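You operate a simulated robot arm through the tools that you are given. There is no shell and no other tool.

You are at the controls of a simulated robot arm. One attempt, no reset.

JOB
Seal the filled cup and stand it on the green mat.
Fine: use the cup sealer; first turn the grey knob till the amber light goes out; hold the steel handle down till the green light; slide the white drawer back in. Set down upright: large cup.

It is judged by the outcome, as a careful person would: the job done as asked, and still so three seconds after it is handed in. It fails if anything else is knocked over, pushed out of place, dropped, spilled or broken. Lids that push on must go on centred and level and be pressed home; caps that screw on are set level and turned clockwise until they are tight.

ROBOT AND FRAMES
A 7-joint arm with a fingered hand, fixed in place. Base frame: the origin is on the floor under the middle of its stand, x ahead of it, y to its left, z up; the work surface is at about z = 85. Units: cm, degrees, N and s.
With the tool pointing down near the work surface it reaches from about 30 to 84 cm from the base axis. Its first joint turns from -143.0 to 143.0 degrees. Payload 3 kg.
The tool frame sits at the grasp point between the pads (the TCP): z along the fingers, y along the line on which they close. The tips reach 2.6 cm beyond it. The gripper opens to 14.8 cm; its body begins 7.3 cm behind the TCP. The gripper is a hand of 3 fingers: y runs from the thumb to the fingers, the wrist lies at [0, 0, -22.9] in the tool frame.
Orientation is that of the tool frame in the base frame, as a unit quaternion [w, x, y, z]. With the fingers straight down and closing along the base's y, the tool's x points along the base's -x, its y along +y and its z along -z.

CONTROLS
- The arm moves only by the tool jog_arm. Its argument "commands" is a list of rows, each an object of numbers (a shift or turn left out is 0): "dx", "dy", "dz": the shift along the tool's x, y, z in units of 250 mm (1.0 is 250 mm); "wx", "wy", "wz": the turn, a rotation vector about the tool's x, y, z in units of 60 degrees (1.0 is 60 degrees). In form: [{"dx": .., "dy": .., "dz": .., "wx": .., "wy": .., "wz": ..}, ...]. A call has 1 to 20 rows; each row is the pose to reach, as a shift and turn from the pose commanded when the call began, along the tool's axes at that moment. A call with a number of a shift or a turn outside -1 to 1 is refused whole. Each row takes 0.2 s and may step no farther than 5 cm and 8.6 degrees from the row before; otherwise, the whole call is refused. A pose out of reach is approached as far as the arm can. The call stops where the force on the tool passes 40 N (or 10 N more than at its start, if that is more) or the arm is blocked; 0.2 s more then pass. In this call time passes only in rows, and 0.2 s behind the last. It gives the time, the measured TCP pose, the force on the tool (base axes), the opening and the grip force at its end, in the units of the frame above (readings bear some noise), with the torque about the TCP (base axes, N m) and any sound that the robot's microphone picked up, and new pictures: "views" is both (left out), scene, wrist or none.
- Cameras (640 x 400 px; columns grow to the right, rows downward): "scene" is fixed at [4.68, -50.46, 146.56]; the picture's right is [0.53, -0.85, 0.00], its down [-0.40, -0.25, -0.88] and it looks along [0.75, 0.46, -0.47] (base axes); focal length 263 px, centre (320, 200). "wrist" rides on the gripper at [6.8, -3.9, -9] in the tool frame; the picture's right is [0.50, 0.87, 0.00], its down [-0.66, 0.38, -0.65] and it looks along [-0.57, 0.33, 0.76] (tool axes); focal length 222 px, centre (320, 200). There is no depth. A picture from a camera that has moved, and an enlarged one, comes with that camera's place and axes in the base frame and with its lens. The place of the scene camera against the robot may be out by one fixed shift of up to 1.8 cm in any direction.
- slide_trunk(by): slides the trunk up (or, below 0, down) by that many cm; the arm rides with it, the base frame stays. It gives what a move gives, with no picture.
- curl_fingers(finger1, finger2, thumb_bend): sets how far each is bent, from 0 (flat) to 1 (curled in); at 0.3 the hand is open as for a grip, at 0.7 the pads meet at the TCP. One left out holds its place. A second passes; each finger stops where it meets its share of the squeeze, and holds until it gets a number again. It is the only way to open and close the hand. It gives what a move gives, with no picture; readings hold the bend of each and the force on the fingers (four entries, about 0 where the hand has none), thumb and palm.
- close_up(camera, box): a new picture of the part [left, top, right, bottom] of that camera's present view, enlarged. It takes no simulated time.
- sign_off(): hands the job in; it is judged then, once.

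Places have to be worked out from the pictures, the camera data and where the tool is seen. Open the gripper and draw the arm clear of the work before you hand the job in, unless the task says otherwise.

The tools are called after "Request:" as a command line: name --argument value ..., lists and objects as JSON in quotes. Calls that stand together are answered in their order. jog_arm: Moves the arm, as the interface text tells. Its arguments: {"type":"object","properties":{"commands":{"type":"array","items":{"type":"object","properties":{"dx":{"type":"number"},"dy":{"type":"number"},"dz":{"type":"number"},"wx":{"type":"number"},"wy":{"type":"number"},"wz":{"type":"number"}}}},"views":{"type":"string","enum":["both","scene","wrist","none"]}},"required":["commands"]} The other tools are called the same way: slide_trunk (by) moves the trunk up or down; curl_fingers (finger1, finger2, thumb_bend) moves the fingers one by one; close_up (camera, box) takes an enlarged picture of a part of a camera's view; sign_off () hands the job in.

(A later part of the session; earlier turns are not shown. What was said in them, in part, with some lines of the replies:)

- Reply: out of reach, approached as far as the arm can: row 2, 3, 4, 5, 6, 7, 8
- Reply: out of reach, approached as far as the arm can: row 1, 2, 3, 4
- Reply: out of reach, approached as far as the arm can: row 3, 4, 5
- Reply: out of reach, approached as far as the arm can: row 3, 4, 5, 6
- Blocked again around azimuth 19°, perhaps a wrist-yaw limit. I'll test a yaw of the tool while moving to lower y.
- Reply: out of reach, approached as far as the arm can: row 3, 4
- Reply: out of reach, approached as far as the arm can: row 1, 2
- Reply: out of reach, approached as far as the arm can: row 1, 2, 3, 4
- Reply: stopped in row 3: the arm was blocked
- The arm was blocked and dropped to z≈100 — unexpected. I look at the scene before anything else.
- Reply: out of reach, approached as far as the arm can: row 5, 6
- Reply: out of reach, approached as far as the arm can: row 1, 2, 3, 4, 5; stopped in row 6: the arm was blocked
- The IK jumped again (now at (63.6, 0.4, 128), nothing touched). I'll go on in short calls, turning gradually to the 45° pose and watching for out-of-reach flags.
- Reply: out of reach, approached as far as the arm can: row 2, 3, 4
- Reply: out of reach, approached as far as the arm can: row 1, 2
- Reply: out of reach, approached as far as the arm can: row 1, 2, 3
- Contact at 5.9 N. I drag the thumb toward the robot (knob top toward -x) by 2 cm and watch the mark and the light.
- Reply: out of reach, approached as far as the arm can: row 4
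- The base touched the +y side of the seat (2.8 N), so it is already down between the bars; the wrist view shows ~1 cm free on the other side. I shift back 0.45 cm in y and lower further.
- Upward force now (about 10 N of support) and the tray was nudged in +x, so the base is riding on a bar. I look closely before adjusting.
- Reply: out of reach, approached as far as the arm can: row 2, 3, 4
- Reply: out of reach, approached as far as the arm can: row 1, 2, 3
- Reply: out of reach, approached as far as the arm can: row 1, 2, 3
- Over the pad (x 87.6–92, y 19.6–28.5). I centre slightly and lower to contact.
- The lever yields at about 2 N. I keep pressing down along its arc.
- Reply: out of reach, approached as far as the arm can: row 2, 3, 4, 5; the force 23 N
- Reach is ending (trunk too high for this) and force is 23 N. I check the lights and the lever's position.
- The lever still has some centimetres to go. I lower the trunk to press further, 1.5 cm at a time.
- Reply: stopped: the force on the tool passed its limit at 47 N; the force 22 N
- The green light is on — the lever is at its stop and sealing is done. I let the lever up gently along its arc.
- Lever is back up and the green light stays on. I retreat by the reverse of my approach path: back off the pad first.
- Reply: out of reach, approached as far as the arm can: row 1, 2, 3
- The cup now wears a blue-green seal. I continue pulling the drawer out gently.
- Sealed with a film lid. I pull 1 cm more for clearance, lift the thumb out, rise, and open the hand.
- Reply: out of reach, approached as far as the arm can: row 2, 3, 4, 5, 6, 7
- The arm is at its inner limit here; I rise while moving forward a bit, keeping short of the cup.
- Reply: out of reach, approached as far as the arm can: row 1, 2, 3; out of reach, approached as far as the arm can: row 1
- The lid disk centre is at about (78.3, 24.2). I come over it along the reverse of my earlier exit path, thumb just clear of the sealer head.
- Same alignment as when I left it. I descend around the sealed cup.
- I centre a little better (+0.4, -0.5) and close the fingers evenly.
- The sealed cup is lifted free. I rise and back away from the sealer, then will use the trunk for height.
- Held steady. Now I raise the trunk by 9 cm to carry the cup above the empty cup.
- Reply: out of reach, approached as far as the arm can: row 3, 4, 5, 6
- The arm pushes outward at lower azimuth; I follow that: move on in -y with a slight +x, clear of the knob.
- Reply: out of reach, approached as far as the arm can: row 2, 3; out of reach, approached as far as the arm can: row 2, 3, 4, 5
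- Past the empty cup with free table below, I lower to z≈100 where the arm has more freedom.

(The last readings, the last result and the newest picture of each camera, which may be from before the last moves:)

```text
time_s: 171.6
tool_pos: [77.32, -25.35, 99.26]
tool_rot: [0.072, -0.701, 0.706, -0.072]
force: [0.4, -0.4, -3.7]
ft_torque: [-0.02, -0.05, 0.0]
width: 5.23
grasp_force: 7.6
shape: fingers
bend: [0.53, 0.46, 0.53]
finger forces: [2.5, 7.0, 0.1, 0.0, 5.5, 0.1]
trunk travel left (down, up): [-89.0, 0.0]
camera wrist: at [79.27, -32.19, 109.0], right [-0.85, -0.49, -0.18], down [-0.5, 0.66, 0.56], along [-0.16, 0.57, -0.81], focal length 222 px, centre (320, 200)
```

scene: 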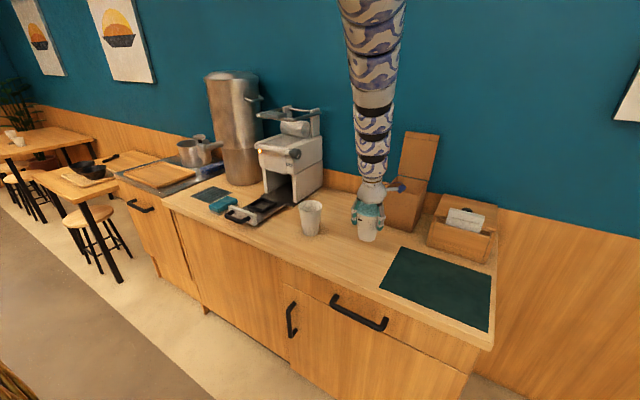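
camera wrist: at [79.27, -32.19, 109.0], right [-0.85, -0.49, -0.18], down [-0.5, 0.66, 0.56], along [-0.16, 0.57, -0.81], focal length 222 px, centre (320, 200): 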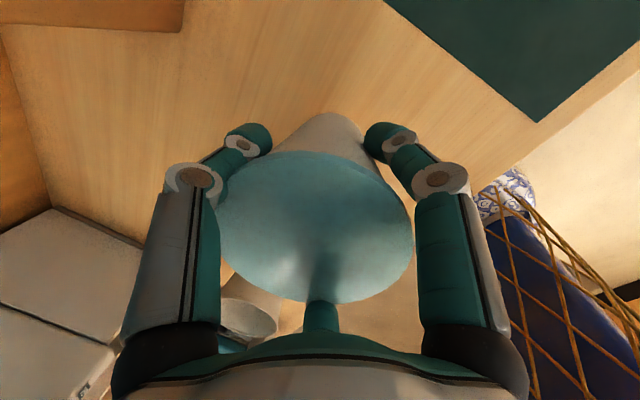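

The mat's near-left corner measures (62.6, -35.3), its left edge y≈-35.2. I carry the cup to about (71, -43).

Request:
jog_arm --commands '[{"dx": 0.1, "dy": 0.03, "dz": -0.007}, {"dx": 0.2, "dy": 0.065, "dz": -0.014}, {"dx": 0.3, "dy": 0.1, "dz": -0.021}, {"dx": 0.4, "dy": 0.14, "dz": -0.029}, {"dx": 0.5, "dy": 0.175, "dz": -0.036}, {"dx": 0.6, "dy": 0.21, "dz": -0.043}, {"dx": 0.704, "dy": 0.247, "dz": -0.051}]' --views "both"

```text
time_s: 173.2
tool_pos: [72.5, -40.92, 97.24]
tool_rot: [0.07, -0.7, 0.707, -0.073]
force: [-0.1, 0.5, -3.6]
ft_torque: [-0.06, -0.01, -0.03]
width: 5.19
grasp_force: 6.7
shape: fingers
bend: [0.53, 0.46, 0.53]
finger forces: [2.5, 6.7, 0.0, 0.1, 5.2, 0.0]
out of reach, approached as far as the arm can: row 4, 5, 6, 7
trunk travel left (down, up): [-89.0, 0.0]
camera wrist: at [74.51, -47.64, 107.0], right [-0.85, -0.49, -0.17], down [-0.49, 0.66, 0.56], along [-0.16, 0.56, -0.81], focal length 222 px, centre (320, 200)
```

scene: 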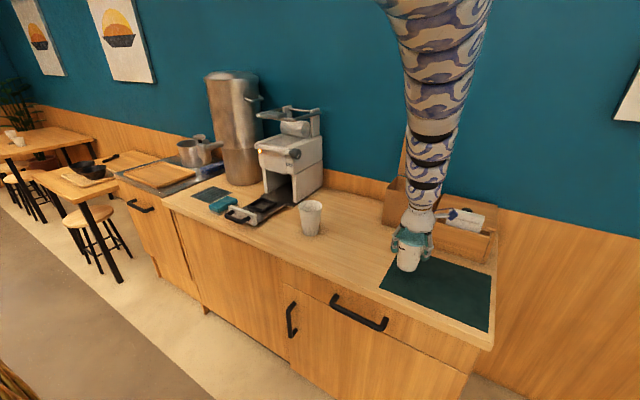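
wrist: 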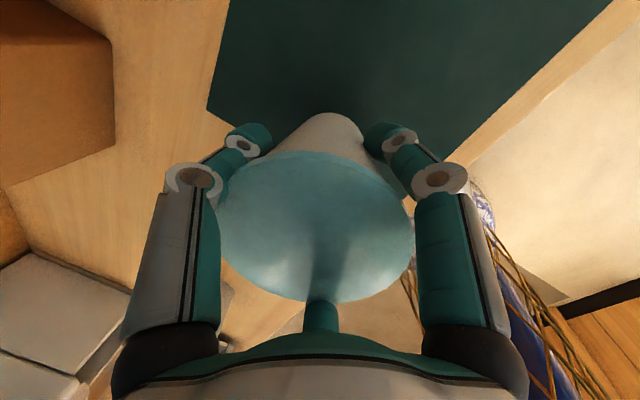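

The cup is over the mat (about 2.5 cm inside the left edge). I try a bit further in before lowering.

Request:
jog_arm --commands '[{"dx": 0.04, "dy": 0.04, "dz": 0.01}, {"dx": 0.08, "dy": 0.08, "dz": 0.02}]' --views "none"

Request:
close_up --camera "scene" --box '[370, 190, 510, 340]'

```text
time_s: 173.8
tool_pos: [71.69, -41.69, 96.65]
tool_rot: [0.069, -0.699, 0.708, -0.073]
force: [-0.3, -0.2, -4.5]
ft_torque: [-0.01, 0.0, -0.01]
width: 5.22
grasp_force: 7.0
shape: fingers
bend: [0.53, 0.46, 0.53]
finger forces: [2.6, 6.7, 0.1, 0.0, 5.2, 0.1]
out of reach, approached as far as the arm can: row 1, 2
trunk travel left (down, up): [-89.0, 0.0]
```

```text
2.67 times, centred on (440, 265) of scene
camera zoom: at [4.68, -50.46, 146.56], right [0.53, -0.85, 0.0], down [-0.4, -0.25, -0.88], along [0.75, 0.46, -0.47], focal length 702 px, centre (0, 27)
```

zoom: 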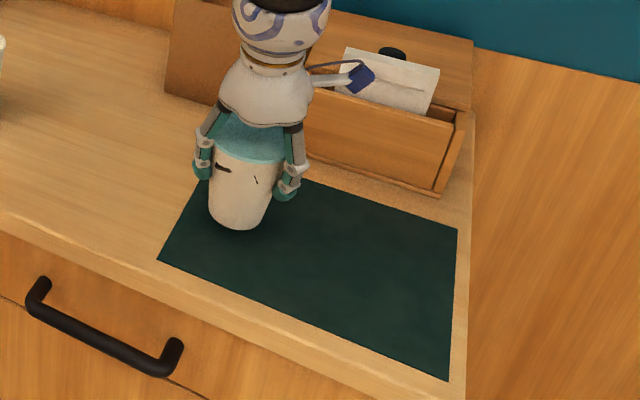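

Good position on the mat. I lower straight down with the trunk, first 2 cm.

Request:
slide_trunk --by -2.0

Request:
close_up --camera "scene" --box '[390, 200, 470, 290]'

```text
time_s: 174.4
tool_pos: [71.57, -41.63, 94.71]
tool_rot: [0.07, -0.699, 0.708, -0.073]
force: [-0.9, -0.4, -3.9]
ft_torque: [-0.07, 0.01, 0.0]
width: 5.24
grasp_force: 7.2
shape: fingers
bend: [0.53, 0.46, 0.53]
finger forces: [2.6, 6.7, 0.1, 0.1, 5.1, 0.0]
trunk travel left (down, up): [-87.0, 2.0]
```

```text
4.44 times, centred on (430, 245) of scene
camera zoom: at [4.68, -50.46, 146.56], right [0.53, -0.85, 0.0], down [-0.4, -0.25, -0.88], along [0.75, 0.46, -0.47], focal length 1171 px, centre (-169, 0)
```

zoom: 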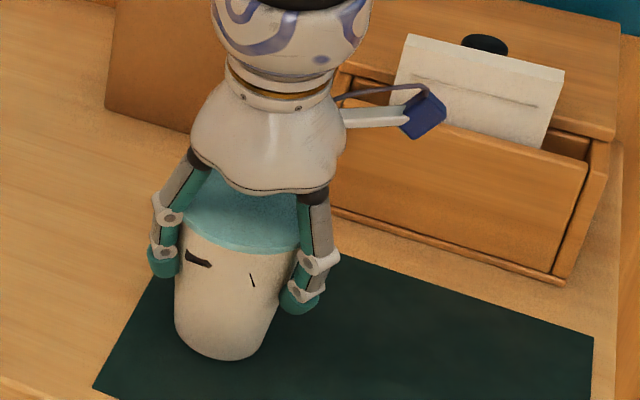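

Request:
slide_trunk --by -0.5

```text
time_s: 175.0
tool_pos: [71.57, -41.73, 94.14]
tool_rot: [0.069, -0.7, 0.707, -0.074]
force: [0.5, -0.2, 3.0]
ft_torque: [0.02, 0.13, -0.01]
width: 5.2
grasp_force: 7.3
shape: fingers
bend: [0.53, 0.46, 0.53]
finger forces: [2.5, 7.3, 0.1, 0.0, 6.1, 0.0]
trunk travel left (down, up): [-86.5, 2.5]
```

The cup touches the mat (7 N support). I open the fingers gradually.

Request:
curl_fingers --finger1 0.46 --finger2 0.42 --thumb_bend 0.46

Request:
curl_fingers --finger1 0.3 --finger2 0.3 --thumb_bend 0.3

Request:
close_up --camera "scene" --box '[380, 200, 500, 340]'

Request:
close_up --camera "wrist" --box '[0, 0, 640, 400]'

```text
time_s: 176.0
tool_pos: [71.57, -41.76, 94.22]
tool_rot: [0.07, -0.7, 0.707, -0.074]
force: [1.0, -0.4, -0.1]
ft_torque: [-0.02, -0.01, -0.01]
width: 7.52
grasp_force: 0.4
shape: fingers
bend: [0.46, 0.42, 0.46]
finger forces: [0.0, 0.0, 0.0, 0.1, 0.8, 0.1]
trunk travel left (down, up): [-86.5, 2.5]
```

```text
time_s: 177.0
tool_pos: [71.76, -41.69, 94.02]
tool_rot: [0.069, -0.699, 0.708, -0.074]
force: [0.0, 0.6, 0.8]
ft_torque: [0.03, -0.04, 0.02]
width: 12.65
grasp_force: 0.0
shape: fingers
bend: [0.3, 0.3, 0.3]
finger forces: [0.0, 0.0, 0.0, 0.1, 0.0, 0.0]
trunk travel left (down, up): [-86.5, 2.5]
```

```text
2.86 times, centred on (440, 270) of scene
camera zoom: at [4.68, -50.46, 146.56], right [0.53, -0.85, 0.0], down [-0.4, -0.25, -0.88], along [0.75, 0.46, -0.47], focal length 753 px, centre (-23, 0)
```

zoom: 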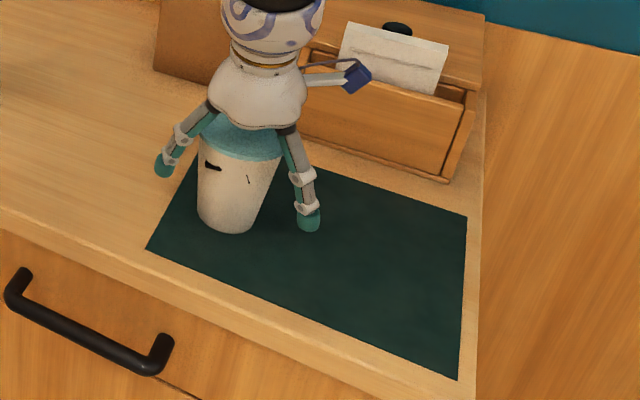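

```text
1.00 times, centred on (320, 200) of wrist (not enlarged: the box is as wide or as high as the picture)
camera zoom: at [73.6, -48.42, 103.89], right [-0.85, -0.49, -0.17], down [-0.49, 0.66, 0.56], along [-0.16, 0.56, -0.81], focal length 222 px, centre (320, 200)
```

zoom: 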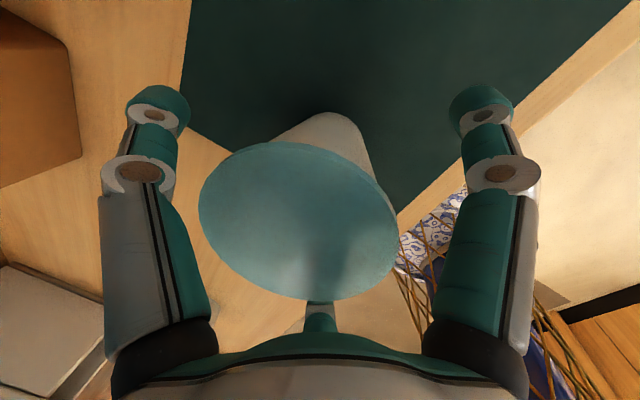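

The sealed cup stands upright on the mat. I raise the hand straight up: first with the trunk, then in small jogs.

Request:
slide_trunk --by 2.5

Request:
jog_arm --commands '[{"dy": -0.0081, "dz": -0.039}, {"dy": -0.0162, "dz": -0.078}]' --views "none"

```text
time_s: 177.7
tool_pos: [71.69, -41.62, 96.56]
tool_rot: [0.069, -0.7, 0.707, -0.074]
force: [0.1, -0.3, -0.1]
ft_torque: [-0.01, 0.03, 0.01]
width: 12.66
grasp_force: 0.0
shape: fingers
bend: [0.3, 0.3, 0.3]
finger forces: [0.0, 0.0, 0.0, 0.0, 0.1, 0.0]
trunk travel left (down, up): [-89.0, 0.0]
```

```text
time_s: 178.3
tool_pos: [72.42, -41.49, 97.59]
tool_rot: [0.067, -0.698, 0.709, -0.076]
force: [0.1, 0.2, -1.0]
ft_torque: [-0.04, 0.02, -0.03]
width: 12.67
grasp_force: 0.0
shape: fingers
bend: [0.3, 0.3, 0.3]
finger forces: [0.1, 0.0, 0.0, 0.1, 0.1, 0.0]
out of reach, approached as far as the arm can: row 1, 2
trunk travel left (down, up): [-89.0, 0.0]
```

Drift is small and away from the cup's sides; I splay the fingers more for clearance and continue up.

Request:
curl_fingers --finger1 0.15 --finger2 0.15 --thumb_bend 0.2

Request:
jog_arm --commands '[{"dy": -0.0081, "dz": -0.039}, {"dy": -0.0162, "dz": -0.078}, {"dy": -0.0243, "dz": -0.118}]' --views "both"

```text
time_s: 179.3
tool_pos: [72.54, -41.32, 97.71]
tool_rot: [0.066, -0.698, 0.709, -0.075]
force: [-0.7, -0.4, 0.5]
ft_torque: [-0.01, -0.01, -0.04]
width: 15.14
grasp_force: 0.0
shape: fingers
bend: [0.15, 0.15, 0.2]
finger forces: [0.1, 0.0, 0.0, 0.0, 0.0, 0.0]
trunk travel left (down, up): [-89.0, 0.0]
```

```text
time_s: 180.1
tool_pos: [73.68, -41.01, 98.54]
tool_rot: [0.066, -0.698, 0.709, -0.075]
force: [0.0, 0.7, -0.7]
ft_torque: [-0.01, 0.0, -0.01]
width: 15.13
grasp_force: 0.1
shape: fingers
bend: [0.15, 0.15, 0.2]
finger forces: [0.1, 0.0, 0.0, 0.0, 0.1, 0.0]
out of reach, approached as far as the arm can: row 1, 2, 3
trunk travel left (down, up): [-89.0, 0.0]
camera wrist: at [75.56, -47.71, 108.29], right [-0.86, -0.49, -0.17], down [-0.49, 0.67, 0.56], along [-0.16, 0.56, -0.81], focal length 222 px, centre (320, 200)
```

scene: 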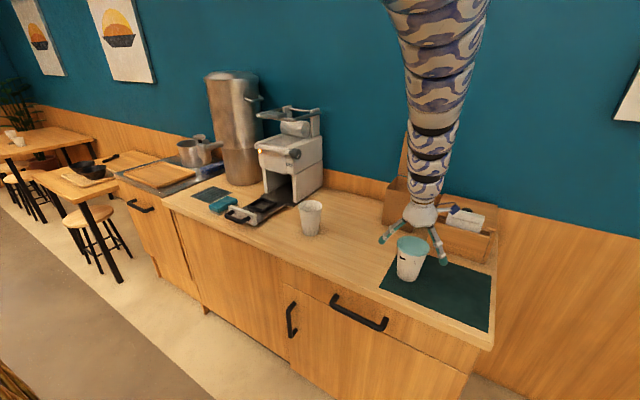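
wrist: 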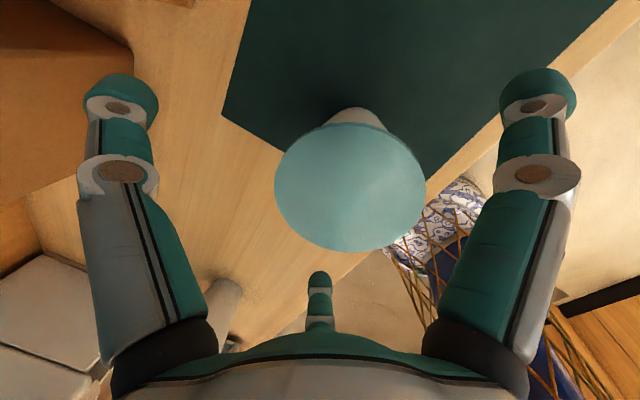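

The cup is free with wide clearance. To rise further I make the tool vertical (wrist farther out) while going up.

Request:
jog_arm --commands '[{"wx": -0.07, "dy": -0.0081, "dz": -0.039}, {"wx": -0.14, "dy": -0.0162, "dz": -0.078}, {"wx": -0.2, "dy": -0.0243, "dz": -0.118}, {"wx": -0.2, "dy": -0.04, "dz": -0.196}]' --views "both"

```text
time_s: 181.1
tool_pos: [73.82, -40.79, 99.61]
tool_rot: [0.047, -0.698, 0.712, -0.06]
force: [0.3, 0.0, 0.6]
ft_torque: [0.04, 0.02, -0.01]
width: 15.15
grasp_force: 0.0
shape: fingers
bend: [0.15, 0.15, 0.2]
finger forces: [0.0, 0.1, 0.0, 0.1, 0.0, 0.1]
out of reach, approached as far as the arm can: row 1, 2, 3, 4
trunk travel left (down, up): [-89.0, 0.0]
camera wrist: at [76.23, -47.55, 109.26], right [-0.87, -0.48, -0.12], down [-0.46, 0.68, 0.58], along [-0.2, 0.56, -0.81], focal length 222 px, centre (320, 200)
```

scene: 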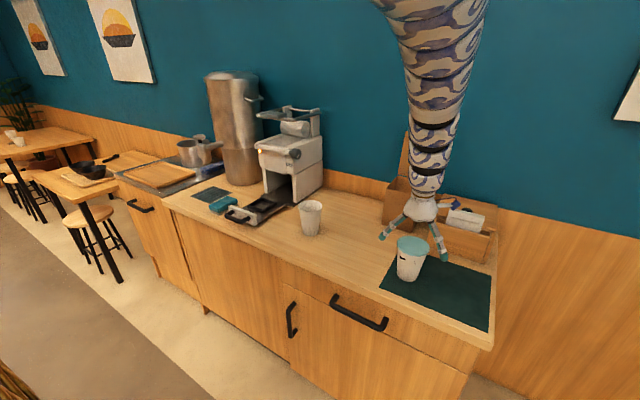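
wrist: 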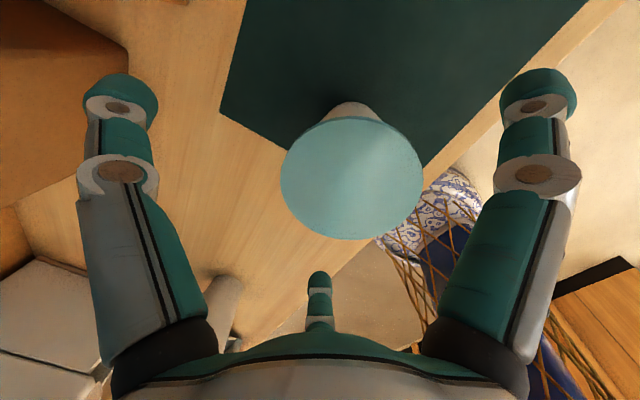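

A wrist-yaw limit seems to build up at this azimuth; I rotate the hand about its axis by 30° (fingers well clear of the cup) and then go up.

Request:
jog_arm --commands '[{"wz": 0.12}, {"wz": 0.25}, {"wz": 0.38}, {"wz": 0.5}]' --views "none"

Request:
jog_arm --commands '[{"dz": -0.05}, {"dz": -0.1}, {"dz": -0.15}]' --views "both"

```text
time_s: 182.1
tool_pos: [73.51, -40.89, 99.43]
tool_rot: [0.06, -0.488, 0.869, -0.046]
force: [0.5, -0.3, -0.6]
ft_torque: [0.0, 0.01, 0.0]
width: 15.17
grasp_force: 0.1
shape: fingers
bend: [0.15, 0.15, 0.2]
finger forces: [0.0, 0.1, 0.0, 0.0, 0.1, 0.0]
trunk travel left (down, up): [-89.0, 0.0]
```

```text
time_s: 182.9
tool_pos: [73.18, -40.97, 103.31]
tool_rot: [0.06, -0.489, 0.869, -0.047]
force: [-0.2, 0.0, -0.3]
ft_torque: [0.0, 0.01, -0.05]
width: 15.18
grasp_force: 0.0
shape: fingers
bend: [0.15, 0.15, 0.2]
finger forces: [0.1, 0.1, 0.0, 0.0, 0.0, 0.0]
trunk travel left (down, up): [-89.0, 0.0]
camera wrist: at [71.62, -48.52, 112.43], right [-0.99, 0.02, -0.15], down [-0.08, 0.77, 0.63], along [0.13, 0.64, -0.76], focal length 222 px, centre (320, 200)
```

scene: 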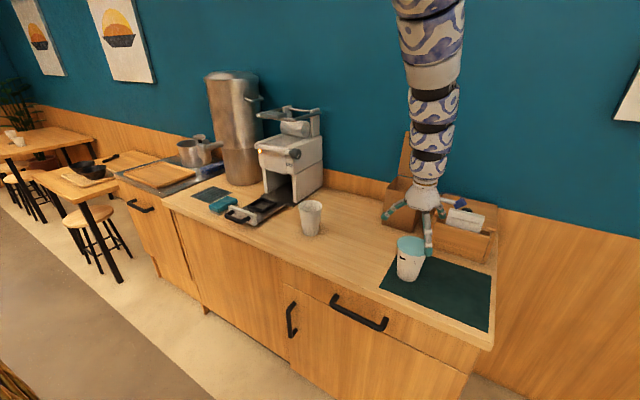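
wrist: 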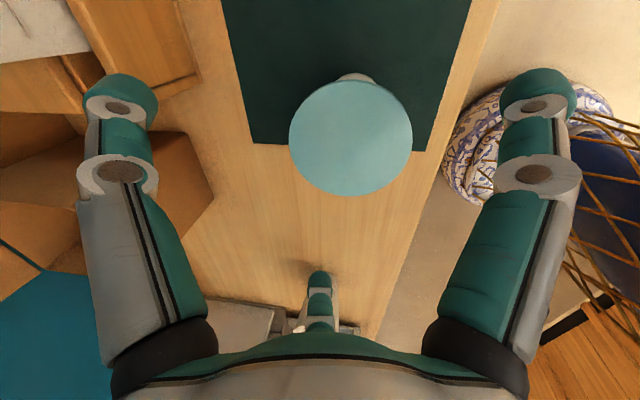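

Yaw relief works: the hand is clear above the cup at z≈103. Now I travel back toward the drawer above cup height, turning the hand's yaw back gradually.

Request:
jog_arm --commands '[{"dz": -0.08}, {"dx": -0.1, "dy": 0.03, "dz": -0.12, "wz": -0.04}, {"dx": -0.24, "dy": 0.08, "dz": -0.12, "wz": -0.08}, {"dx": -0.38, "dy": 0.13, "dz": -0.12, "wz": -0.12}, {"dx": -0.52, "dy": 0.18, "dz": -0.12, "wz": -0.16}, {"dx": -0.66, "dy": 0.22, "dz": -0.12, "wz": -0.2}, {"dx": -0.8, "dy": 0.262, "dz": -0.12, "wz": -0.24}]' --views "scene"

```text
time_s: 184.5
tool_pos: [77.54, -19.97, 106.25]
tool_rot: [0.052, -0.594, 0.801, -0.052]
force: [0.2, 0.4, 0.4]
ft_torque: [-0.01, -0.01, 0.03]
width: 15.16
grasp_force: 0.1
shape: fingers
bend: [0.15, 0.15, 0.2]
finger forces: [0.0, 0.0, 0.0, 0.0, 0.0, 0.0]
out of reach, approached as far as the arm can: row 1, 2, 3, 4, 5, 6
trunk travel left (down, up): [-89.0, 0.0]
```

scene: 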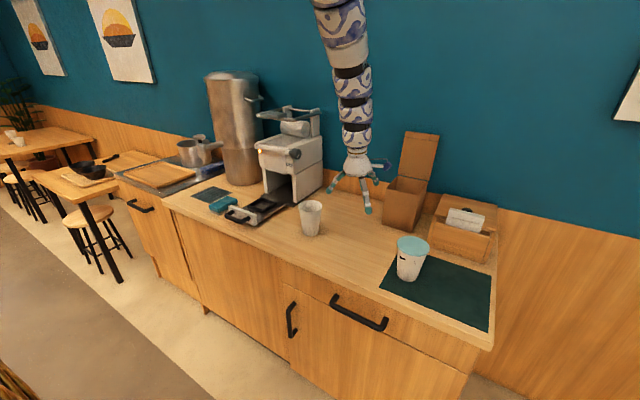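

Request:
jog_arm --commands '[{"dx": -0.12, "dy": 0.045, "dz": -0.006, "wz": -0.03}, {"dx": -0.245, "dy": 0.095, "dz": -0.012, "wz": -0.06}, {"dx": -0.37, "dy": 0.14, "dz": -0.018, "wz": -0.09}, {"dx": -0.5, "dy": 0.19, "dz": -0.025, "wz": -0.12}, {"dx": -0.625, "dy": 0.24, "dz": -0.03, "wz": -0.15}, {"dx": -0.749, "dy": 0.288, "dz": -0.038, "wz": -0.17}]' --views "scene"

```text
time_s: 185.9
tool_pos: [75.85, -0.01, 106.77]
tool_rot: [0.049, -0.663, 0.745, -0.057]
force: [0.7, 0.4, 0.8]
ft_torque: [0.03, 0.01, -0.02]
width: 15.18
grasp_force: 0.0
shape: fingers
bend: [0.15, 0.15, 0.2]
finger forces: [0.0, 0.0, 0.0, 0.0, 0.0, 0.0]
out of reach, approached as far as the arm can: row 1, 2, 3
trunk travel left (down, up): [-89.0, 0.0]
```

scene: 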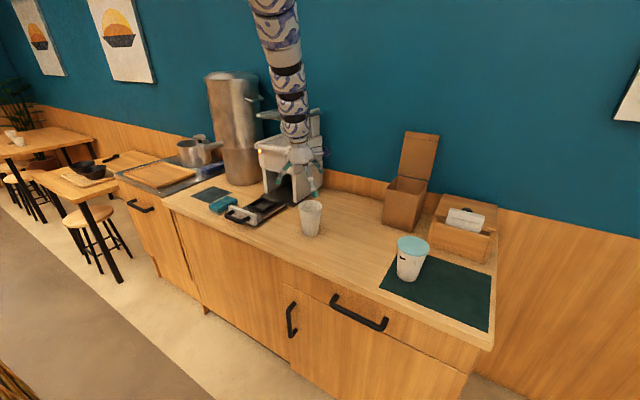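

Request:
jog_arm --commands '[{"dx": -0.09, "dy": 0.07, "dz": 0.0, "wz": -0.02}, {"dx": -0.18, "dy": 0.135, "dz": 0.0, "wz": -0.04}, {"dx": -0.27, "dy": 0.2, "dz": 0.005, "wz": -0.06}, {"dx": -0.37, "dy": 0.265, "dz": 0.01, "wz": -0.08}, {"dx": -0.46, "dy": 0.33, "dz": 0.015, "wz": -0.1}, {"dx": -0.559, "dy": 0.395, "dz": 0.02, "wz": -0.11}]' --views "both"

```text
time_s: 187.3
tool_pos: [67.75, 15.11, 104.72]
tool_rot: [-0.045, 0.706, -0.705, 0.061]
force: [-0.6, -0.3, -0.6]
ft_torque: [-0.01, 0.0, -0.02]
width: 15.18
grasp_force: 0.1
shape: fingers
bend: [0.15, 0.15, 0.2]
finger forces: [0.1, 0.0, 0.0, 0.0, 0.1, 0.1]
trunk travel left (down, up): [-89.0, 0.0]
camera wrist: at [70.32, 8.45, 114.45], right [-0.86, -0.5, -0.12], down [-0.47, 0.67, 0.58], along [-0.21, 0.55, -0.81], focal length 222 px, centre (320, 200)
```

scene: 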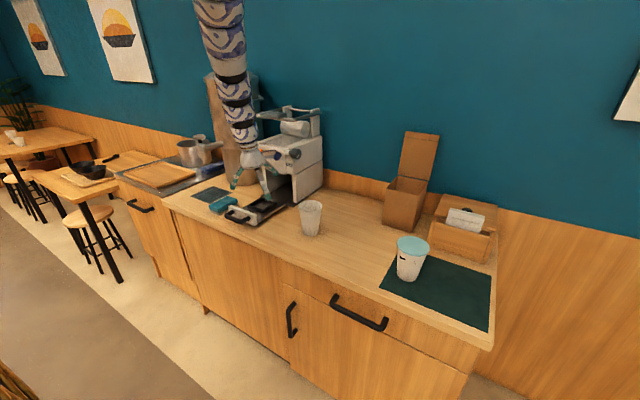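
wrist: 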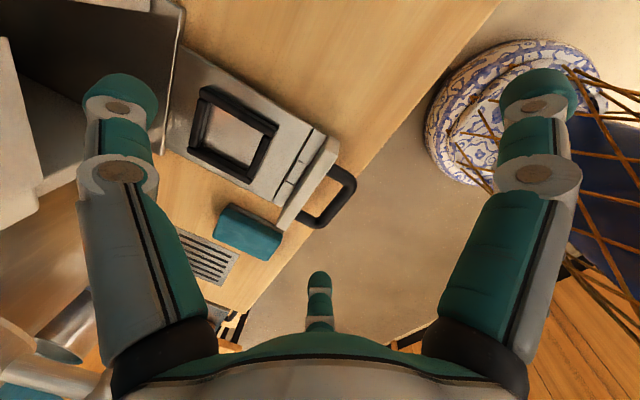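

Request:
jog_arm --commands '[{"dx": -0.055, "dy": 0.07, "dz": 0.0, "wx": 0.01}, {"dx": -0.11, "dy": 0.14, "dz": 0.005, "wx": 0.02}, {"dx": -0.165, "dy": 0.21, "dz": 0.01, "wx": 0.03}, {"dx": -0.22, "dy": 0.28, "dz": 0.02, "wx": 0.04}, {"dx": -0.27, "dy": 0.355, "dz": 0.035, "wx": 0.05}, {"dx": -0.319, "dy": 0.425, "dz": 0.05, "wx": 0.05}]' --views "none"

Request:
curl_fingers --finger1 0.05 --finger2 0.05 --thumb_bend 0.4

Request:
close_up --camera "wrist" --box '[0, 0, 640, 400]'

Request:
close_up --camera "wrist" --box '[140, 0, 360, 180]'

```text
time_s: 188.7
tool_pos: [57.87, 22.87, 101.4]
tool_rot: [0.063, -0.703, 0.704, -0.078]
force: [-0.1, -0.3, 0.0]
ft_torque: [0.01, 0.0, -0.04]
width: 15.17
grasp_force: 0.1
shape: fingers
bend: [0.15, 0.15, 0.2]
finger forces: [0.0, 0.1, 0.0, 0.0, 0.0, 0.0]
out of reach, approached as far as the arm can: row 4, 5, 6
trunk travel left (down, up): [-89.0, 0.0]
```

```text
time_s: 189.7
tool_pos: [57.87, 23.07, 101.33]
tool_rot: [-0.062, 0.704, -0.703, 0.079]
force: [-0.4, -0.1, -0.3]
ft_torque: [0.01, 0.03, -0.05]
width: 13.82
grasp_force: 0.0
shape: fingers
bend: [0.05, 0.05, 0.4]
finger forces: [0.1, 0.0, 0.0, 0.0, 0.0, 0.1]
trunk travel left (down, up): [-89.0, 0.0]
```

```text
1.00 times, centred on (320, 200) of wrist (not enlarged: the box is as wide or as high as the picture)
camera zoom: at [59.92, 16.41, 111.25], right [-0.85, -0.5, -0.16], down [-0.5, 0.67, 0.55], along [-0.17, 0.55, -0.82], focal length 222 px, centre (320, 200)
```

zoom: 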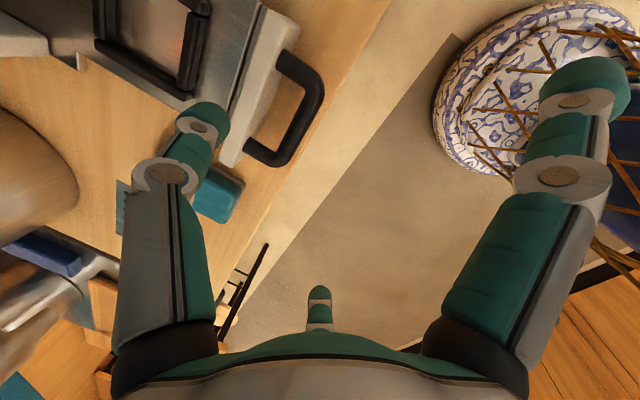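

```text
2.22 times, centred on (250, 90) of wrist
camera zoom: at [59.92, 16.41, 111.25], right [-0.85, -0.5, -0.16], down [-0.5, 0.67, 0.55], along [-0.17, 0.55, -0.82], focal length 494 px, centre (476, 444)
```

zoom: 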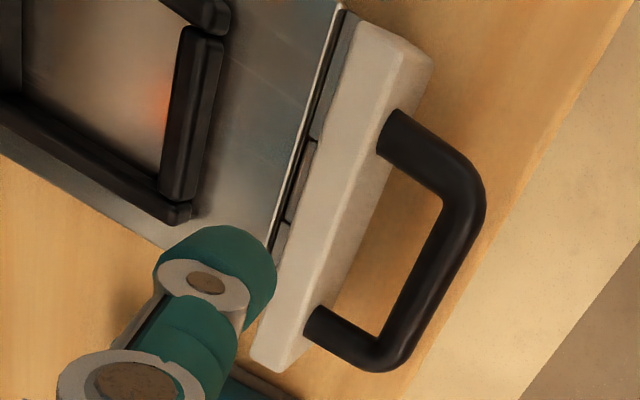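

Request:
jog_arm --commands '[{"dx": -0.002, "dy": 0.03, "dz": 0.08}, {"dx": -0.004, "dy": 0.05, "dz": 0.17}, {"dx": -0.006, "dy": 0.07, "dz": 0.26}, {"dx": -0.0076, "dy": 0.0905, "dz": 0.357}]' --views "none"

Request:
close_up --camera "wrist" --box '[120, 20, 320, 180]'

```text
time_s: 190.7
tool_pos: [57.33, 23.0, 92.19]
tool_rot: [0.064, -0.703, 0.704, -0.078]
force: [0.2, -1.6, -0.4]
ft_torque: [0.0, 0.01, -0.03]
width: 13.83
grasp_force: 0.0
shape: fingers
bend: [0.05, 0.05, 0.4]
finger forces: [0.1, 0.1, 0.0, 0.1, 0.1, 0.1]
trunk travel left (down, up): [-89.0, 0.0]
```

```text
2.50 times, centred on (220, 100) of wrist
camera zoom: at [59.4, 16.31, 101.99], right [-0.85, -0.5, -0.16], down [-0.5, 0.67, 0.55], along [-0.17, 0.55, -0.82], focal length 555 px, centre (570, 450)
```

zoom: 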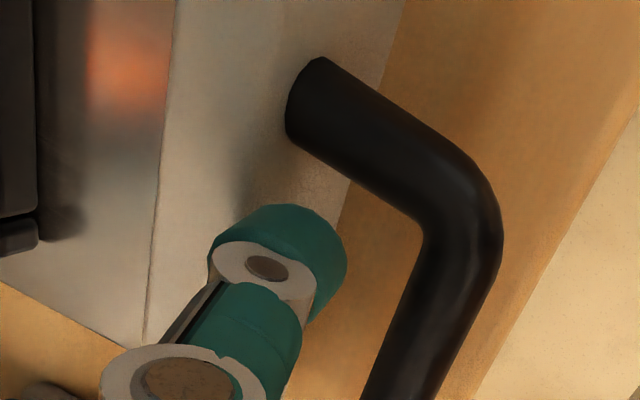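

Request:
jog_arm --commands '[{"dx": -0.001, "dy": 0.01, "dz": 0.048}, {"dx": -0.002, "dy": 0.02, "dz": 0.097}, {"dx": -0.003, "dy": 0.03, "dz": 0.146}]' --views "none"

Request:
jog_arm --commands '[{"dy": -0.06, "dz": 0.012}, {"dy": -0.12, "dz": 0.024}, {"dy": -0.18, "dz": 0.036}, {"dy": -0.24, "dz": 0.048}, {"dy": -0.3, "dz": 0.061}, {"dy": -0.36, "dz": 0.073}, {"dy": -0.42, "dz": 0.085}]' --views "none"

Request:
close_up --camera "scene" --box '[200, 140, 330, 240]'

```text
time_s: 191.5
tool_pos: [57.3, 23.04, 88.39]
tool_rot: [-0.064, 0.704, -0.703, 0.077]
force: [-0.1, 1.0, -0.3]
ft_torque: [-0.05, -0.02, -0.01]
width: 13.82
grasp_force: 0.1
shape: fingers
bend: [0.05, 0.05, 0.4]
finger forces: [0.0, 0.1, 0.1, 0.0, 0.1, 0.1]
trunk travel left (down, up): [-89.0, 0.0]
```

```text
time_s: 193.1
tool_pos: [67.91, 22.84, 88.62]
tool_rot: [0.063, -0.703, 0.704, -0.078]
force: [-1.0, -0.1, -0.3]
ft_torque: [0.01, 0.03, 0.02]
width: 13.77
grasp_force: 0.0
shape: fingers
bend: [0.05, 0.05, 0.4]
finger forces: [0.0, 0.0, 0.0, 0.0, 0.5, 0.1]
trunk travel left (down, up): [-89.0, 0.0]
```

```text
4.00 times, centred on (265, 190) of scene
camera zoom: at [4.68, -50.46, 146.56], right [0.53, -0.85, 0.0], down [-0.4, -0.25, -0.88], along [0.75, 0.46, -0.47], focal length 1054 px, centre (540, 240)
```

zoom: 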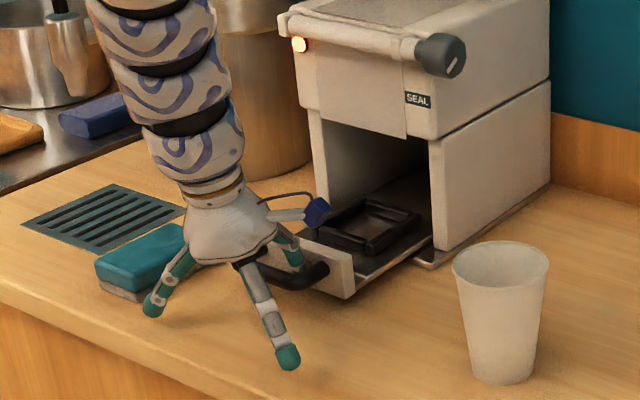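

Request:
jog_arm --commands '[{"dy": -0.055, "dz": 0.011}, {"dy": -0.11, "dz": 0.022}, {"dy": -0.165, "dz": 0.033}, {"dy": -0.22, "dz": 0.0445}, {"dy": -0.27, "dz": 0.0545}]' --views "none"

Request:
jog_arm --commands '[{"dy": -0.04, "dz": 0.008}, {"dy": -0.08, "dz": 0.016}, {"dy": -0.12, "dz": 0.024}, {"dy": -0.15, "dz": 0.03}]' --views "none"

Request:
close_up --camera "scene" --box '[200, 140, 330, 240]'

```text
time_s: 194.3
tool_pos: [72.55, 22.88, 88.99]
tool_rot: [-0.063, 0.704, -0.703, 0.078]
force: [-0.2, 0.8, 1.2]
ft_torque: [-0.02, -0.02, -0.01]
width: 13.79
grasp_force: 0.2
shape: fingers
bend: [0.05, 0.05, 0.4]
finger forces: [0.1, 0.0, 0.0, 0.0, 0.1, 0.0]
out of reach, approached as far as the arm can: row 4, 5
trunk travel left (down, up): [-89.0, 0.0]
```

```text
time_s: 195.3
tool_pos: [72.98, 22.38, 89.26]
tool_rot: [-0.063, 0.703, -0.703, 0.079]
force: [-0.6, 0.3, -0.5]
ft_torque: [0.03, 0.05, 0.0]
width: 13.71
grasp_force: 0.9
shape: fingers
bend: [0.05, 0.05, 0.4]
finger forces: [0.0, 0.1, 0.1, 0.0, 0.8, 0.0]
out of reach, approached as far as the arm can: row 1, 2, 3, 4
trunk travel left (down, up): [-89.0, 0.0]
```

```text
4.00 times, centred on (265, 190) of scene
camera zoom: at [4.68, -50.46, 146.56], right [0.53, -0.85, 0.0], down [-0.4, -0.25, -0.88], along [0.75, 0.46, -0.47], focal length 1054 px, centre (540, 240)
```

zoom: 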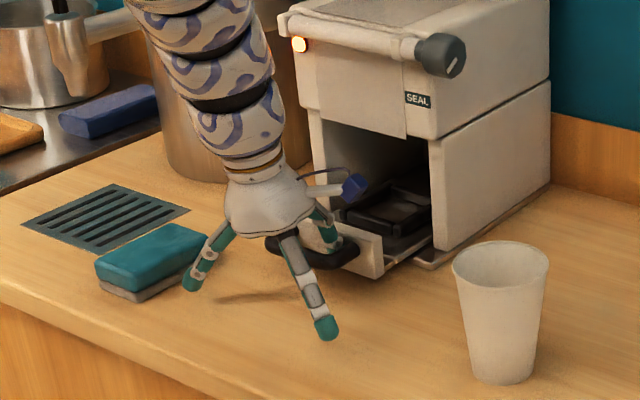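

Reach ends here with the trunk high. I lift the thumb out, lower the trunk by the same amount, and re-enter the gap to finish the push.

Request:
jog_arm --commands '[{"dy": -0.01, "dz": -0.08}, {"dy": -0.03, "dz": -0.17}, {"dy": -0.05, "dz": -0.26}, {"dy": -0.075, "dz": -0.37}]' --views "none"

Request:
slide_trunk --by -6

Request:
close_up --camera "wrist" --box '[120, 20, 320, 180]'

```text
time_s: 196.3
tool_pos: [72.97, 22.58, 99.13]
tool_rot: [-0.063, 0.704, -0.703, 0.079]
force: [-0.5, 0.1, 0.7]
ft_torque: [-0.02, -0.03, 0.01]
width: 13.8
grasp_force: 0.1
shape: fingers
bend: [0.05, 0.05, 0.4]
finger forces: [0.0, 0.0, 0.0, 0.0, 0.1, 0.0]
trunk travel left (down, up): [-89.0, 0.0]
```

```text
time_s: 197.3
tool_pos: [73.19, 22.65, 93.03]
tool_rot: [-0.063, 0.704, -0.703, 0.079]
force: [-0.1, 0.0, 0.1]
ft_torque: [0.0, 0.01, -0.04]
width: 13.84
grasp_force: 0.0
shape: fingers
bend: [0.05, 0.05, 0.4]
finger forces: [0.0, 0.1, 0.0, 0.1, 0.0, 0.0]
trunk travel left (down, up): [-83.0, 6.0]
```

```text
2.50 times, centred on (220, 100) of wrist
camera zoom: at [75.15, 16.08, 102.78], right [-0.85, -0.5, -0.16], down [-0.5, 0.67, 0.55], along [-0.17, 0.55, -0.82], focal length 555 px, centre (570, 450)
```

zoom: 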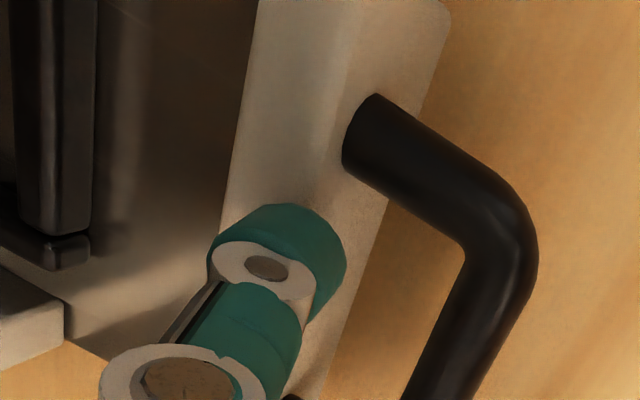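

Request:
jog_arm --commands '[{"dx": -0.006, "dy": 0.022, "dz": 0.0}, {"dx": -0.012, "dy": 0.034, "dz": 0.058}, {"dx": -0.012, "dy": 0.046, "dz": 0.117}, {"dx": -0.012, "dy": 0.058, "dz": 0.176}]' --views "none"

Request:
close_up --camera "wrist" --box '[120, 20, 320, 180]'

```text
time_s: 198.3
tool_pos: [72.62, 22.87, 88.35]
tool_rot: [0.064, -0.704, 0.704, -0.077]
force: [0.7, -0.4, 0.6]
ft_torque: [0.02, 0.01, 0.05]
width: 13.86
grasp_force: 0.0
shape: fingers
bend: [0.05, 0.05, 0.4]
finger forces: [0.0, 0.0, 0.1, 0.0, 0.0, 0.1]
trunk travel left (down, up): [-83.0, 6.0]
```

```text
2.50 times, centred on (220, 100) of wrist
camera zoom: at [74.69, 16.28, 98.05], right [-0.85, -0.5, -0.16], down [-0.5, 0.67, 0.55], along [-0.17, 0.55, -0.82], focal length 555 px, centre (570, 450)
```

zoom: 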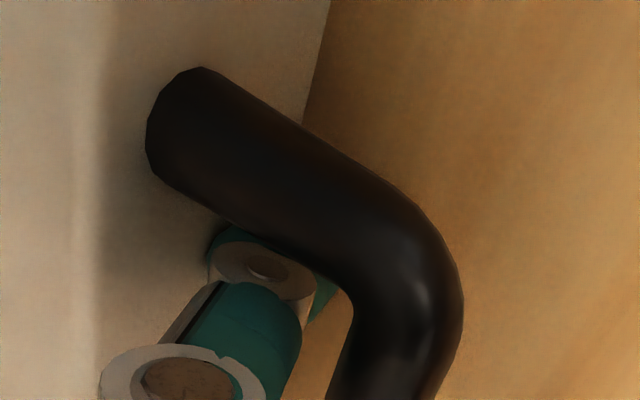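

Thumb back in the gap. I push the drawer the rest of the way until it meets its stop.

Request:
jog_arm --commands '[{"dy": -0.04, "dz": 0.008}, {"dy": -0.08, "dz": 0.016}, {"dy": -0.12, "dz": 0.024}, {"dy": -0.16, "dz": 0.032}, {"dy": -0.2, "dz": 0.04}, {"dy": -0.235, "dz": 0.0475}]' --views "none"

Request:
close_up --camera "scene" --box '[240, 90, 340, 220]'

```text
time_s: 199.7
tool_pos: [76.86, 23.23, 88.93]
tool_rot: [-0.065, 0.704, -0.703, 0.079]
force: [-0.8, 0.2, 0.4]
ft_torque: [0.04, 0.01, 0.0]
width: 13.73
grasp_force: 0.4
shape: fingers
bend: [0.05, 0.05, 0.4]
finger forces: [0.0, 0.1, 0.0, 0.0, 0.5, 0.0]
out of reach, approached as far as the arm can: row 5, 6
trunk travel left (down, up): [-83.0, 6.0]
```

```text
3.08 times, centred on (290, 155) of scene
camera zoom: at [4.68, -50.46, 146.56], right [0.53, -0.85, 0.0], down [-0.4, -0.25, -0.88], along [0.75, 0.46, -0.47], focal length 810 px, centre (412, 338)
```

zoom: 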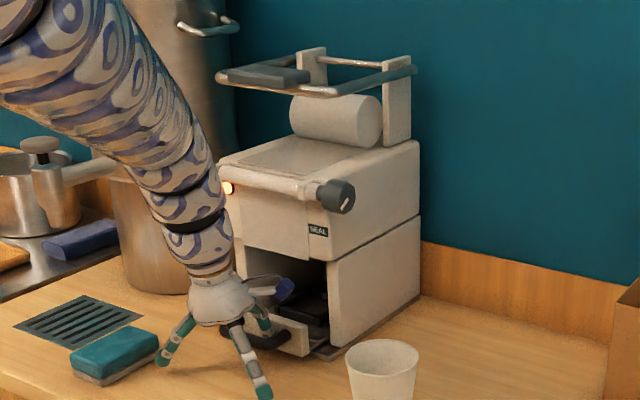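

Request:
jog_arm --commands '[{"dy": 0.005, "dz": -0.08}, {"dy": -0.015, "dz": -0.17}, {"dy": -0.04, "dz": -0.26}, {"dy": -0.06, "dz": -0.34}]' --views "none"

Request:
slide_trunk --by -6

Request:
close_up --camera "wrist" --box '[120, 20, 320, 180]'

```text
time_s: 200.7
tool_pos: [76.61, 23.28, 97.43]
tool_rot: [0.063, -0.704, 0.704, -0.078]
force: [-0.9, -0.1, -0.2]
ft_torque: [0.0, -0.02, -0.01]
width: 13.82
grasp_force: 0.0
shape: fingers
bend: [0.05, 0.05, 0.4]
finger forces: [0.0, 0.0, 0.0, 0.0, 0.0, 0.1]
trunk travel left (down, up): [-83.0, 6.0]
```

```text
time_s: 201.7
tool_pos: [76.73, 23.17, 91.54]
tool_rot: [-0.064, 0.704, -0.703, 0.078]
force: [-0.3, -0.1, 0.0]
ft_torque: [-0.03, 0.01, 0.01]
width: 13.78
grasp_force: 0.0
shape: fingers
bend: [0.05, 0.05, 0.4]
finger forces: [0.0, 0.0, 0.0, 0.0, 0.1, 0.0]
trunk travel left (down, up): [-77.0, 12.0]
```

```text
2.50 times, centred on (220, 100) of wrist
camera zoom: at [78.68, 16.64, 101.27], right [-0.85, -0.5, -0.16], down [-0.5, 0.67, 0.55], along [-0.17, 0.55, -0.82], focal length 555 px, centre (570, 450)
```

zoom: 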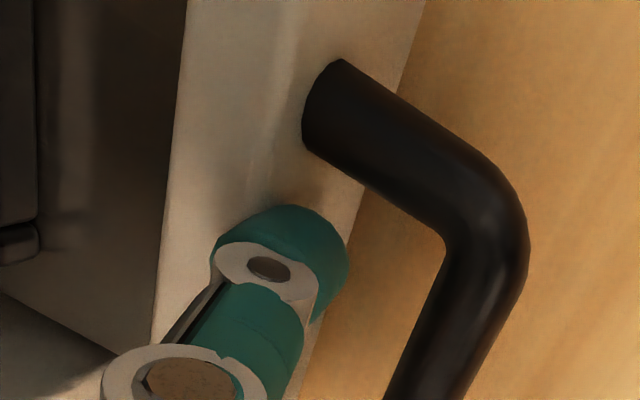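

Request:
jog_arm --commands '[{"dy": 0.018, "dz": 0.02}, {"dy": 0.03, "dz": 0.07}, {"dy": 0.041, "dz": 0.122}]' --views "none"

Request:
jog_arm --commands '[{"dy": -0.03, "dz": 0.006}, {"dy": -0.06, "dz": 0.012}, {"dy": -0.09, "dz": 0.018}, {"dy": -0.115, "dz": 0.023}]' --views "none"

Request:
close_up --camera "scene" --box '[240, 90, 340, 220]'

```text
time_s: 202.5
tool_pos: [76.25, 23.04, 88.14]
tool_rot: [-0.064, 0.704, -0.703, 0.078]
force: [0.2, 0.2, 1.3]
ft_torque: [0.03, 0.03, -0.03]
width: 13.8
grasp_force: 0.0
shape: fingers
bend: [0.05, 0.05, 0.4]
finger forces: [0.0, 0.1, 0.0, 0.0, 0.0, 0.0]
trunk travel left (down, up): [-77.0, 12.0]
```

```text
time_s: 203.5
tool_pos: [79.34, 23.19, 88.31]
tool_rot: [-0.064, 0.704, -0.703, 0.078]
force: [-3.2, -0.9, 0.5]
ft_torque: [0.01, 0.06, -0.05]
width: 13.49
grasp_force: 2.4
shape: fingers
bend: [0.05, 0.05, 0.42]
finger forces: [0.1, 0.0, 0.1, 0.0, 3.6, 0.0]
trunk travel left (down, up): [-77.0, 12.0]
```

```text
3.08 times, centred on (290, 155) of scene
camera zoom: at [4.68, -50.46, 146.56], right [0.53, -0.85, 0.0], down [-0.4, -0.25, -0.88], along [0.75, 0.46, -0.47], focal length 810 px, centre (412, 338)
```

zoom: 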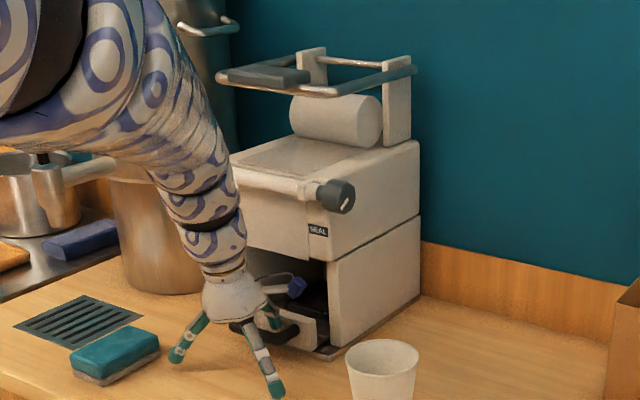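

The drawer is home (3.2 N at the stop). I withdraw the thumb and back away.

Request:
jog_arm --commands '[{"dy": 0.018, "dz": -0.02}, {"dy": 0.015, "dz": -0.08}, {"dy": 0.0, "dz": -0.16}, {"dy": -0.0094, "dz": -0.243}, {"dy": 0.05, "dz": -0.31}, {"dy": 0.13, "dz": -0.37}, {"dy": 0.2406, "dz": -0.418}]' --views "both"

Request:
close_up --camera "scene" --box '[240, 90, 340, 220]'

Request:
close_up --camera "scene" --box '[290, 180, 500, 340]'

```text
time_s: 205.1
tool_pos: [71.26, 23.39, 97.32]
tool_rot: [-0.064, 0.704, -0.703, 0.078]
force: [0.5, 0.0, -0.2]
ft_torque: [-0.05, -0.04, -0.01]
width: 13.8
grasp_force: 0.1
shape: fingers
bend: [0.05, 0.05, 0.4]
finger forces: [0.1, 0.0, 0.0, 0.0, 0.0, 0.0]
trunk travel left (down, up): [-77.0, 12.0]
camera wrist: at [73.24, 16.8, 107.16], right [-0.85, -0.5, -0.16], down [-0.5, 0.67, 0.55], along [-0.17, 0.55, -0.82], focal length 222 px, centre (320, 200)
```

scene: 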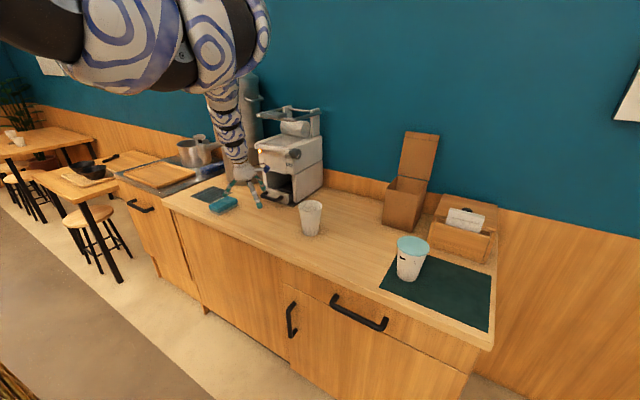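
wrist: 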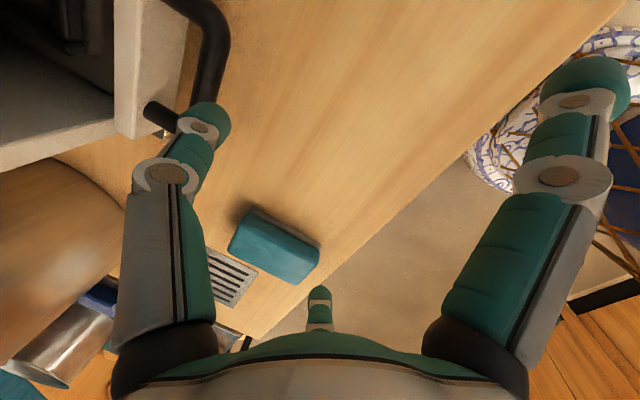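

```text
3.08 times, centred on (290, 155) of scene
camera zoom: at [4.68, -50.46, 146.56], right [0.53, -0.85, 0.0], down [-0.4, -0.25, -0.88], along [0.75, 0.46, -0.47], focal length 810 px, centre (412, 338)
```

zoom: 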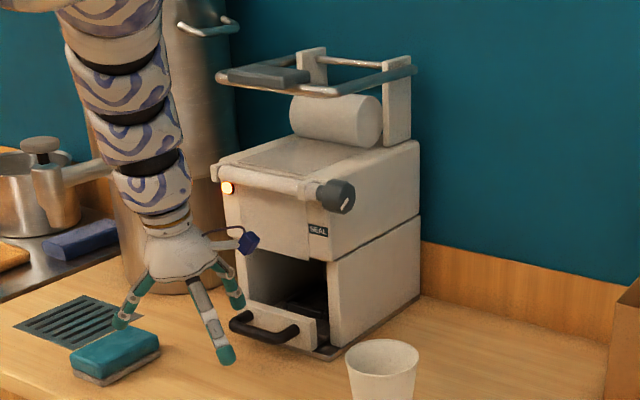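

```text
2.50 times, centred on (395, 260) of scene
camera zoom: at [4.68, -50.46, 146.56], right [0.53, -0.85, 0.0], down [-0.4, -0.25, -0.88], along [0.75, 0.46, -0.47], focal length 658 px, centre (132, 50)
```

zoom: 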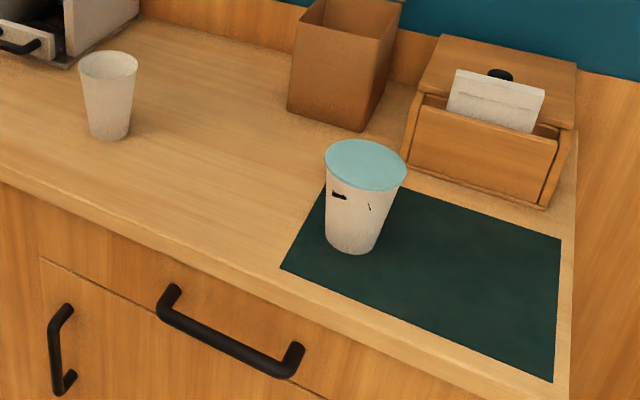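

Everything is in place: drawer shut, sealed cup on the mat, empty cup and sponge where they were. I open the hand and draw the arm up and back.

Request:
curl_fingers --finger1 0.3 --finger2 0.3 --thumb_bend 0.3

Request:
jog_arm --commands '[{"dy": 0.1, "dz": -0.02}, {"dy": 0.2, "dz": -0.04}, {"dy": 0.3, "dz": -0.06}]' --views "none"

Request:
slide_trunk --by 12

Request:
close_up --camera "scene" --box '[0, 0, 640, 400]'

```text
time_s: 206.1
tool_pos: [71.36, 23.49, 97.23]
tool_rot: [0.064, -0.703, 0.704, -0.078]
force: [0.0, -1.1, -0.9]
ft_torque: [0.02, 0.05, 0.0]
width: 12.69
grasp_force: 0.1
shape: fingers
bend: [0.3, 0.3, 0.3]
finger forces: [0.0, 0.0, 0.0, 0.0, 0.0, 0.0]
trunk travel left (down, up): [-77.0, 12.0]
```

```text
time_s: 206.9
tool_pos: [63.77, 23.11, 97.1]
tool_rot: [0.062, -0.703, 0.704, -0.079]
force: [0.5, 0.6, -0.4]
ft_torque: [0.04, -0.02, 0.02]
width: 12.73
grasp_force: 0.0
shape: fingers
bend: [0.3, 0.3, 0.3]
finger forces: [0.0, 0.0, 0.1, 0.0, 0.1, 0.0]
trunk travel left (down, up): [-77.0, 12.0]
```

```text
time_s: 208.4
tool_pos: [63.82, 23.38, 109.1]
tool_rot: [-0.063, 0.704, -0.703, 0.079]
force: [0.2, 0.7, -0.1]
ft_torque: [-0.02, -0.01, 0.01]
width: 12.7
grasp_force: 0.0
shape: fingers
bend: [0.3, 0.3, 0.3]
finger forces: [0.1, 0.0, 0.0, 0.0, 0.0, 0.0]
trunk travel left (down, up): [-89.0, 0.0]
```

```text
1.00 times, centred on (320, 200) of scene (not enlarged: the box is as wide or as high as the picture)
camera zoom: at [4.68, -50.46, 146.56], right [0.53, -0.85, 0.0], down [-0.4, -0.25, -0.88], along [0.75, 0.46, -0.47], focal length 263 px, centre (320, 200)
```

zoom: 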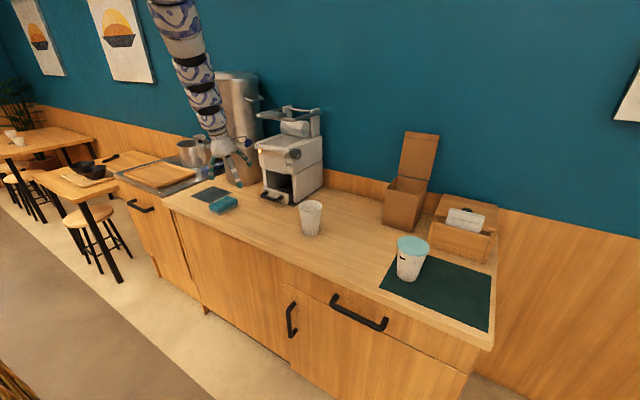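

A last check of the objects against their starting places with the same close-up as at the start.

Request:
close_up --camera "scene" --box '[280, 120, 510, 340]'

Request:
close_up --camera "scene" --box '[380, 215, 460, 300]'

```text
1.82 times, centred on (395, 230) of scene
camera zoom: at [4.68, -50.46, 146.56], right [0.53, -0.85, 0.0], down [-0.4, -0.25, -0.88], along [0.75, 0.46, -0.47], focal length 479 px, centre (184, 146)
```

zoom: 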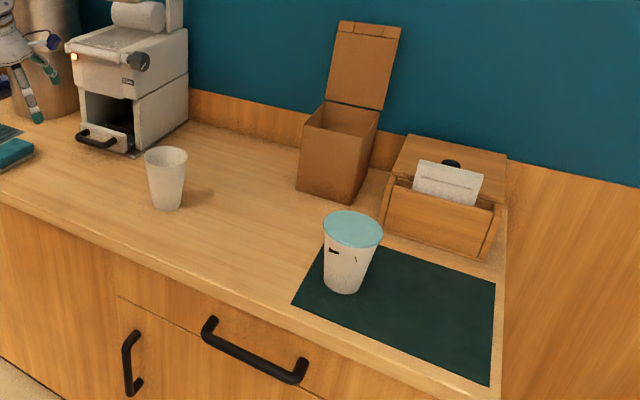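

```text
4.71 times, centred on (420, 258) of scene
camera zoom: at [4.68, -50.46, 146.56], right [0.53, -0.85, 0.0], down [-0.4, -0.25, -0.88], along [0.75, 0.46, -0.47], focal length 1240 px, centre (-151, -71)
```

zoom: 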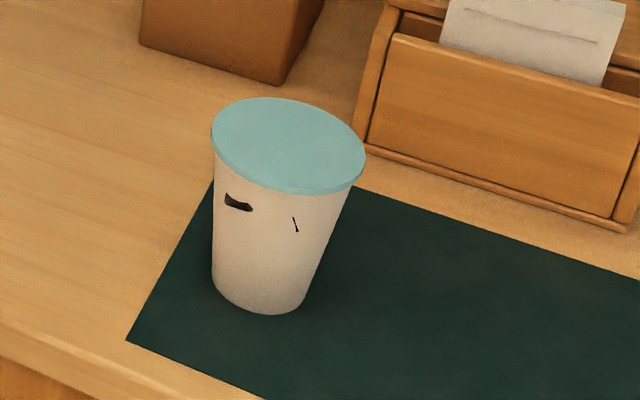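

The cup is sealed and upright on the mat. The drawer is shut, the empty cup is within about half a centimetre of its original spot, and the arm is clear with the hand open. I hand the job in.

Request:
sign_off

```text
The job is handed in.
```

I sealed the filled cup and stood it upright on the green mat. However, along the way I knocked over the empty cup.

- **Empty cup:** The arm jumped to a different posture while I was reaching for the knob and swept the empty cup over. I picked it up and stood it back upright, within about half a centimetre of where it started. In the same sweep the filled cup slid about 1 cm on the counter but stayed upright, and I saw nothing spill.
- **Filled cup wall:** I first noticed two small black marks on its wall after that sweep. They look like pieces of the contents showing through the wall, but I could not tell whether they were there before.
- **Sealer:** I turned the grey knob until the amber light went out. I then slid the cup in on the drawer and held the steel handle down until the green light came on. The amber light is lit again now that the seal has been made; I left it on.
- **End state:** The drawer is back against its stop and the sponge looks unmoved. The hand is open and the arm is clear of the work.
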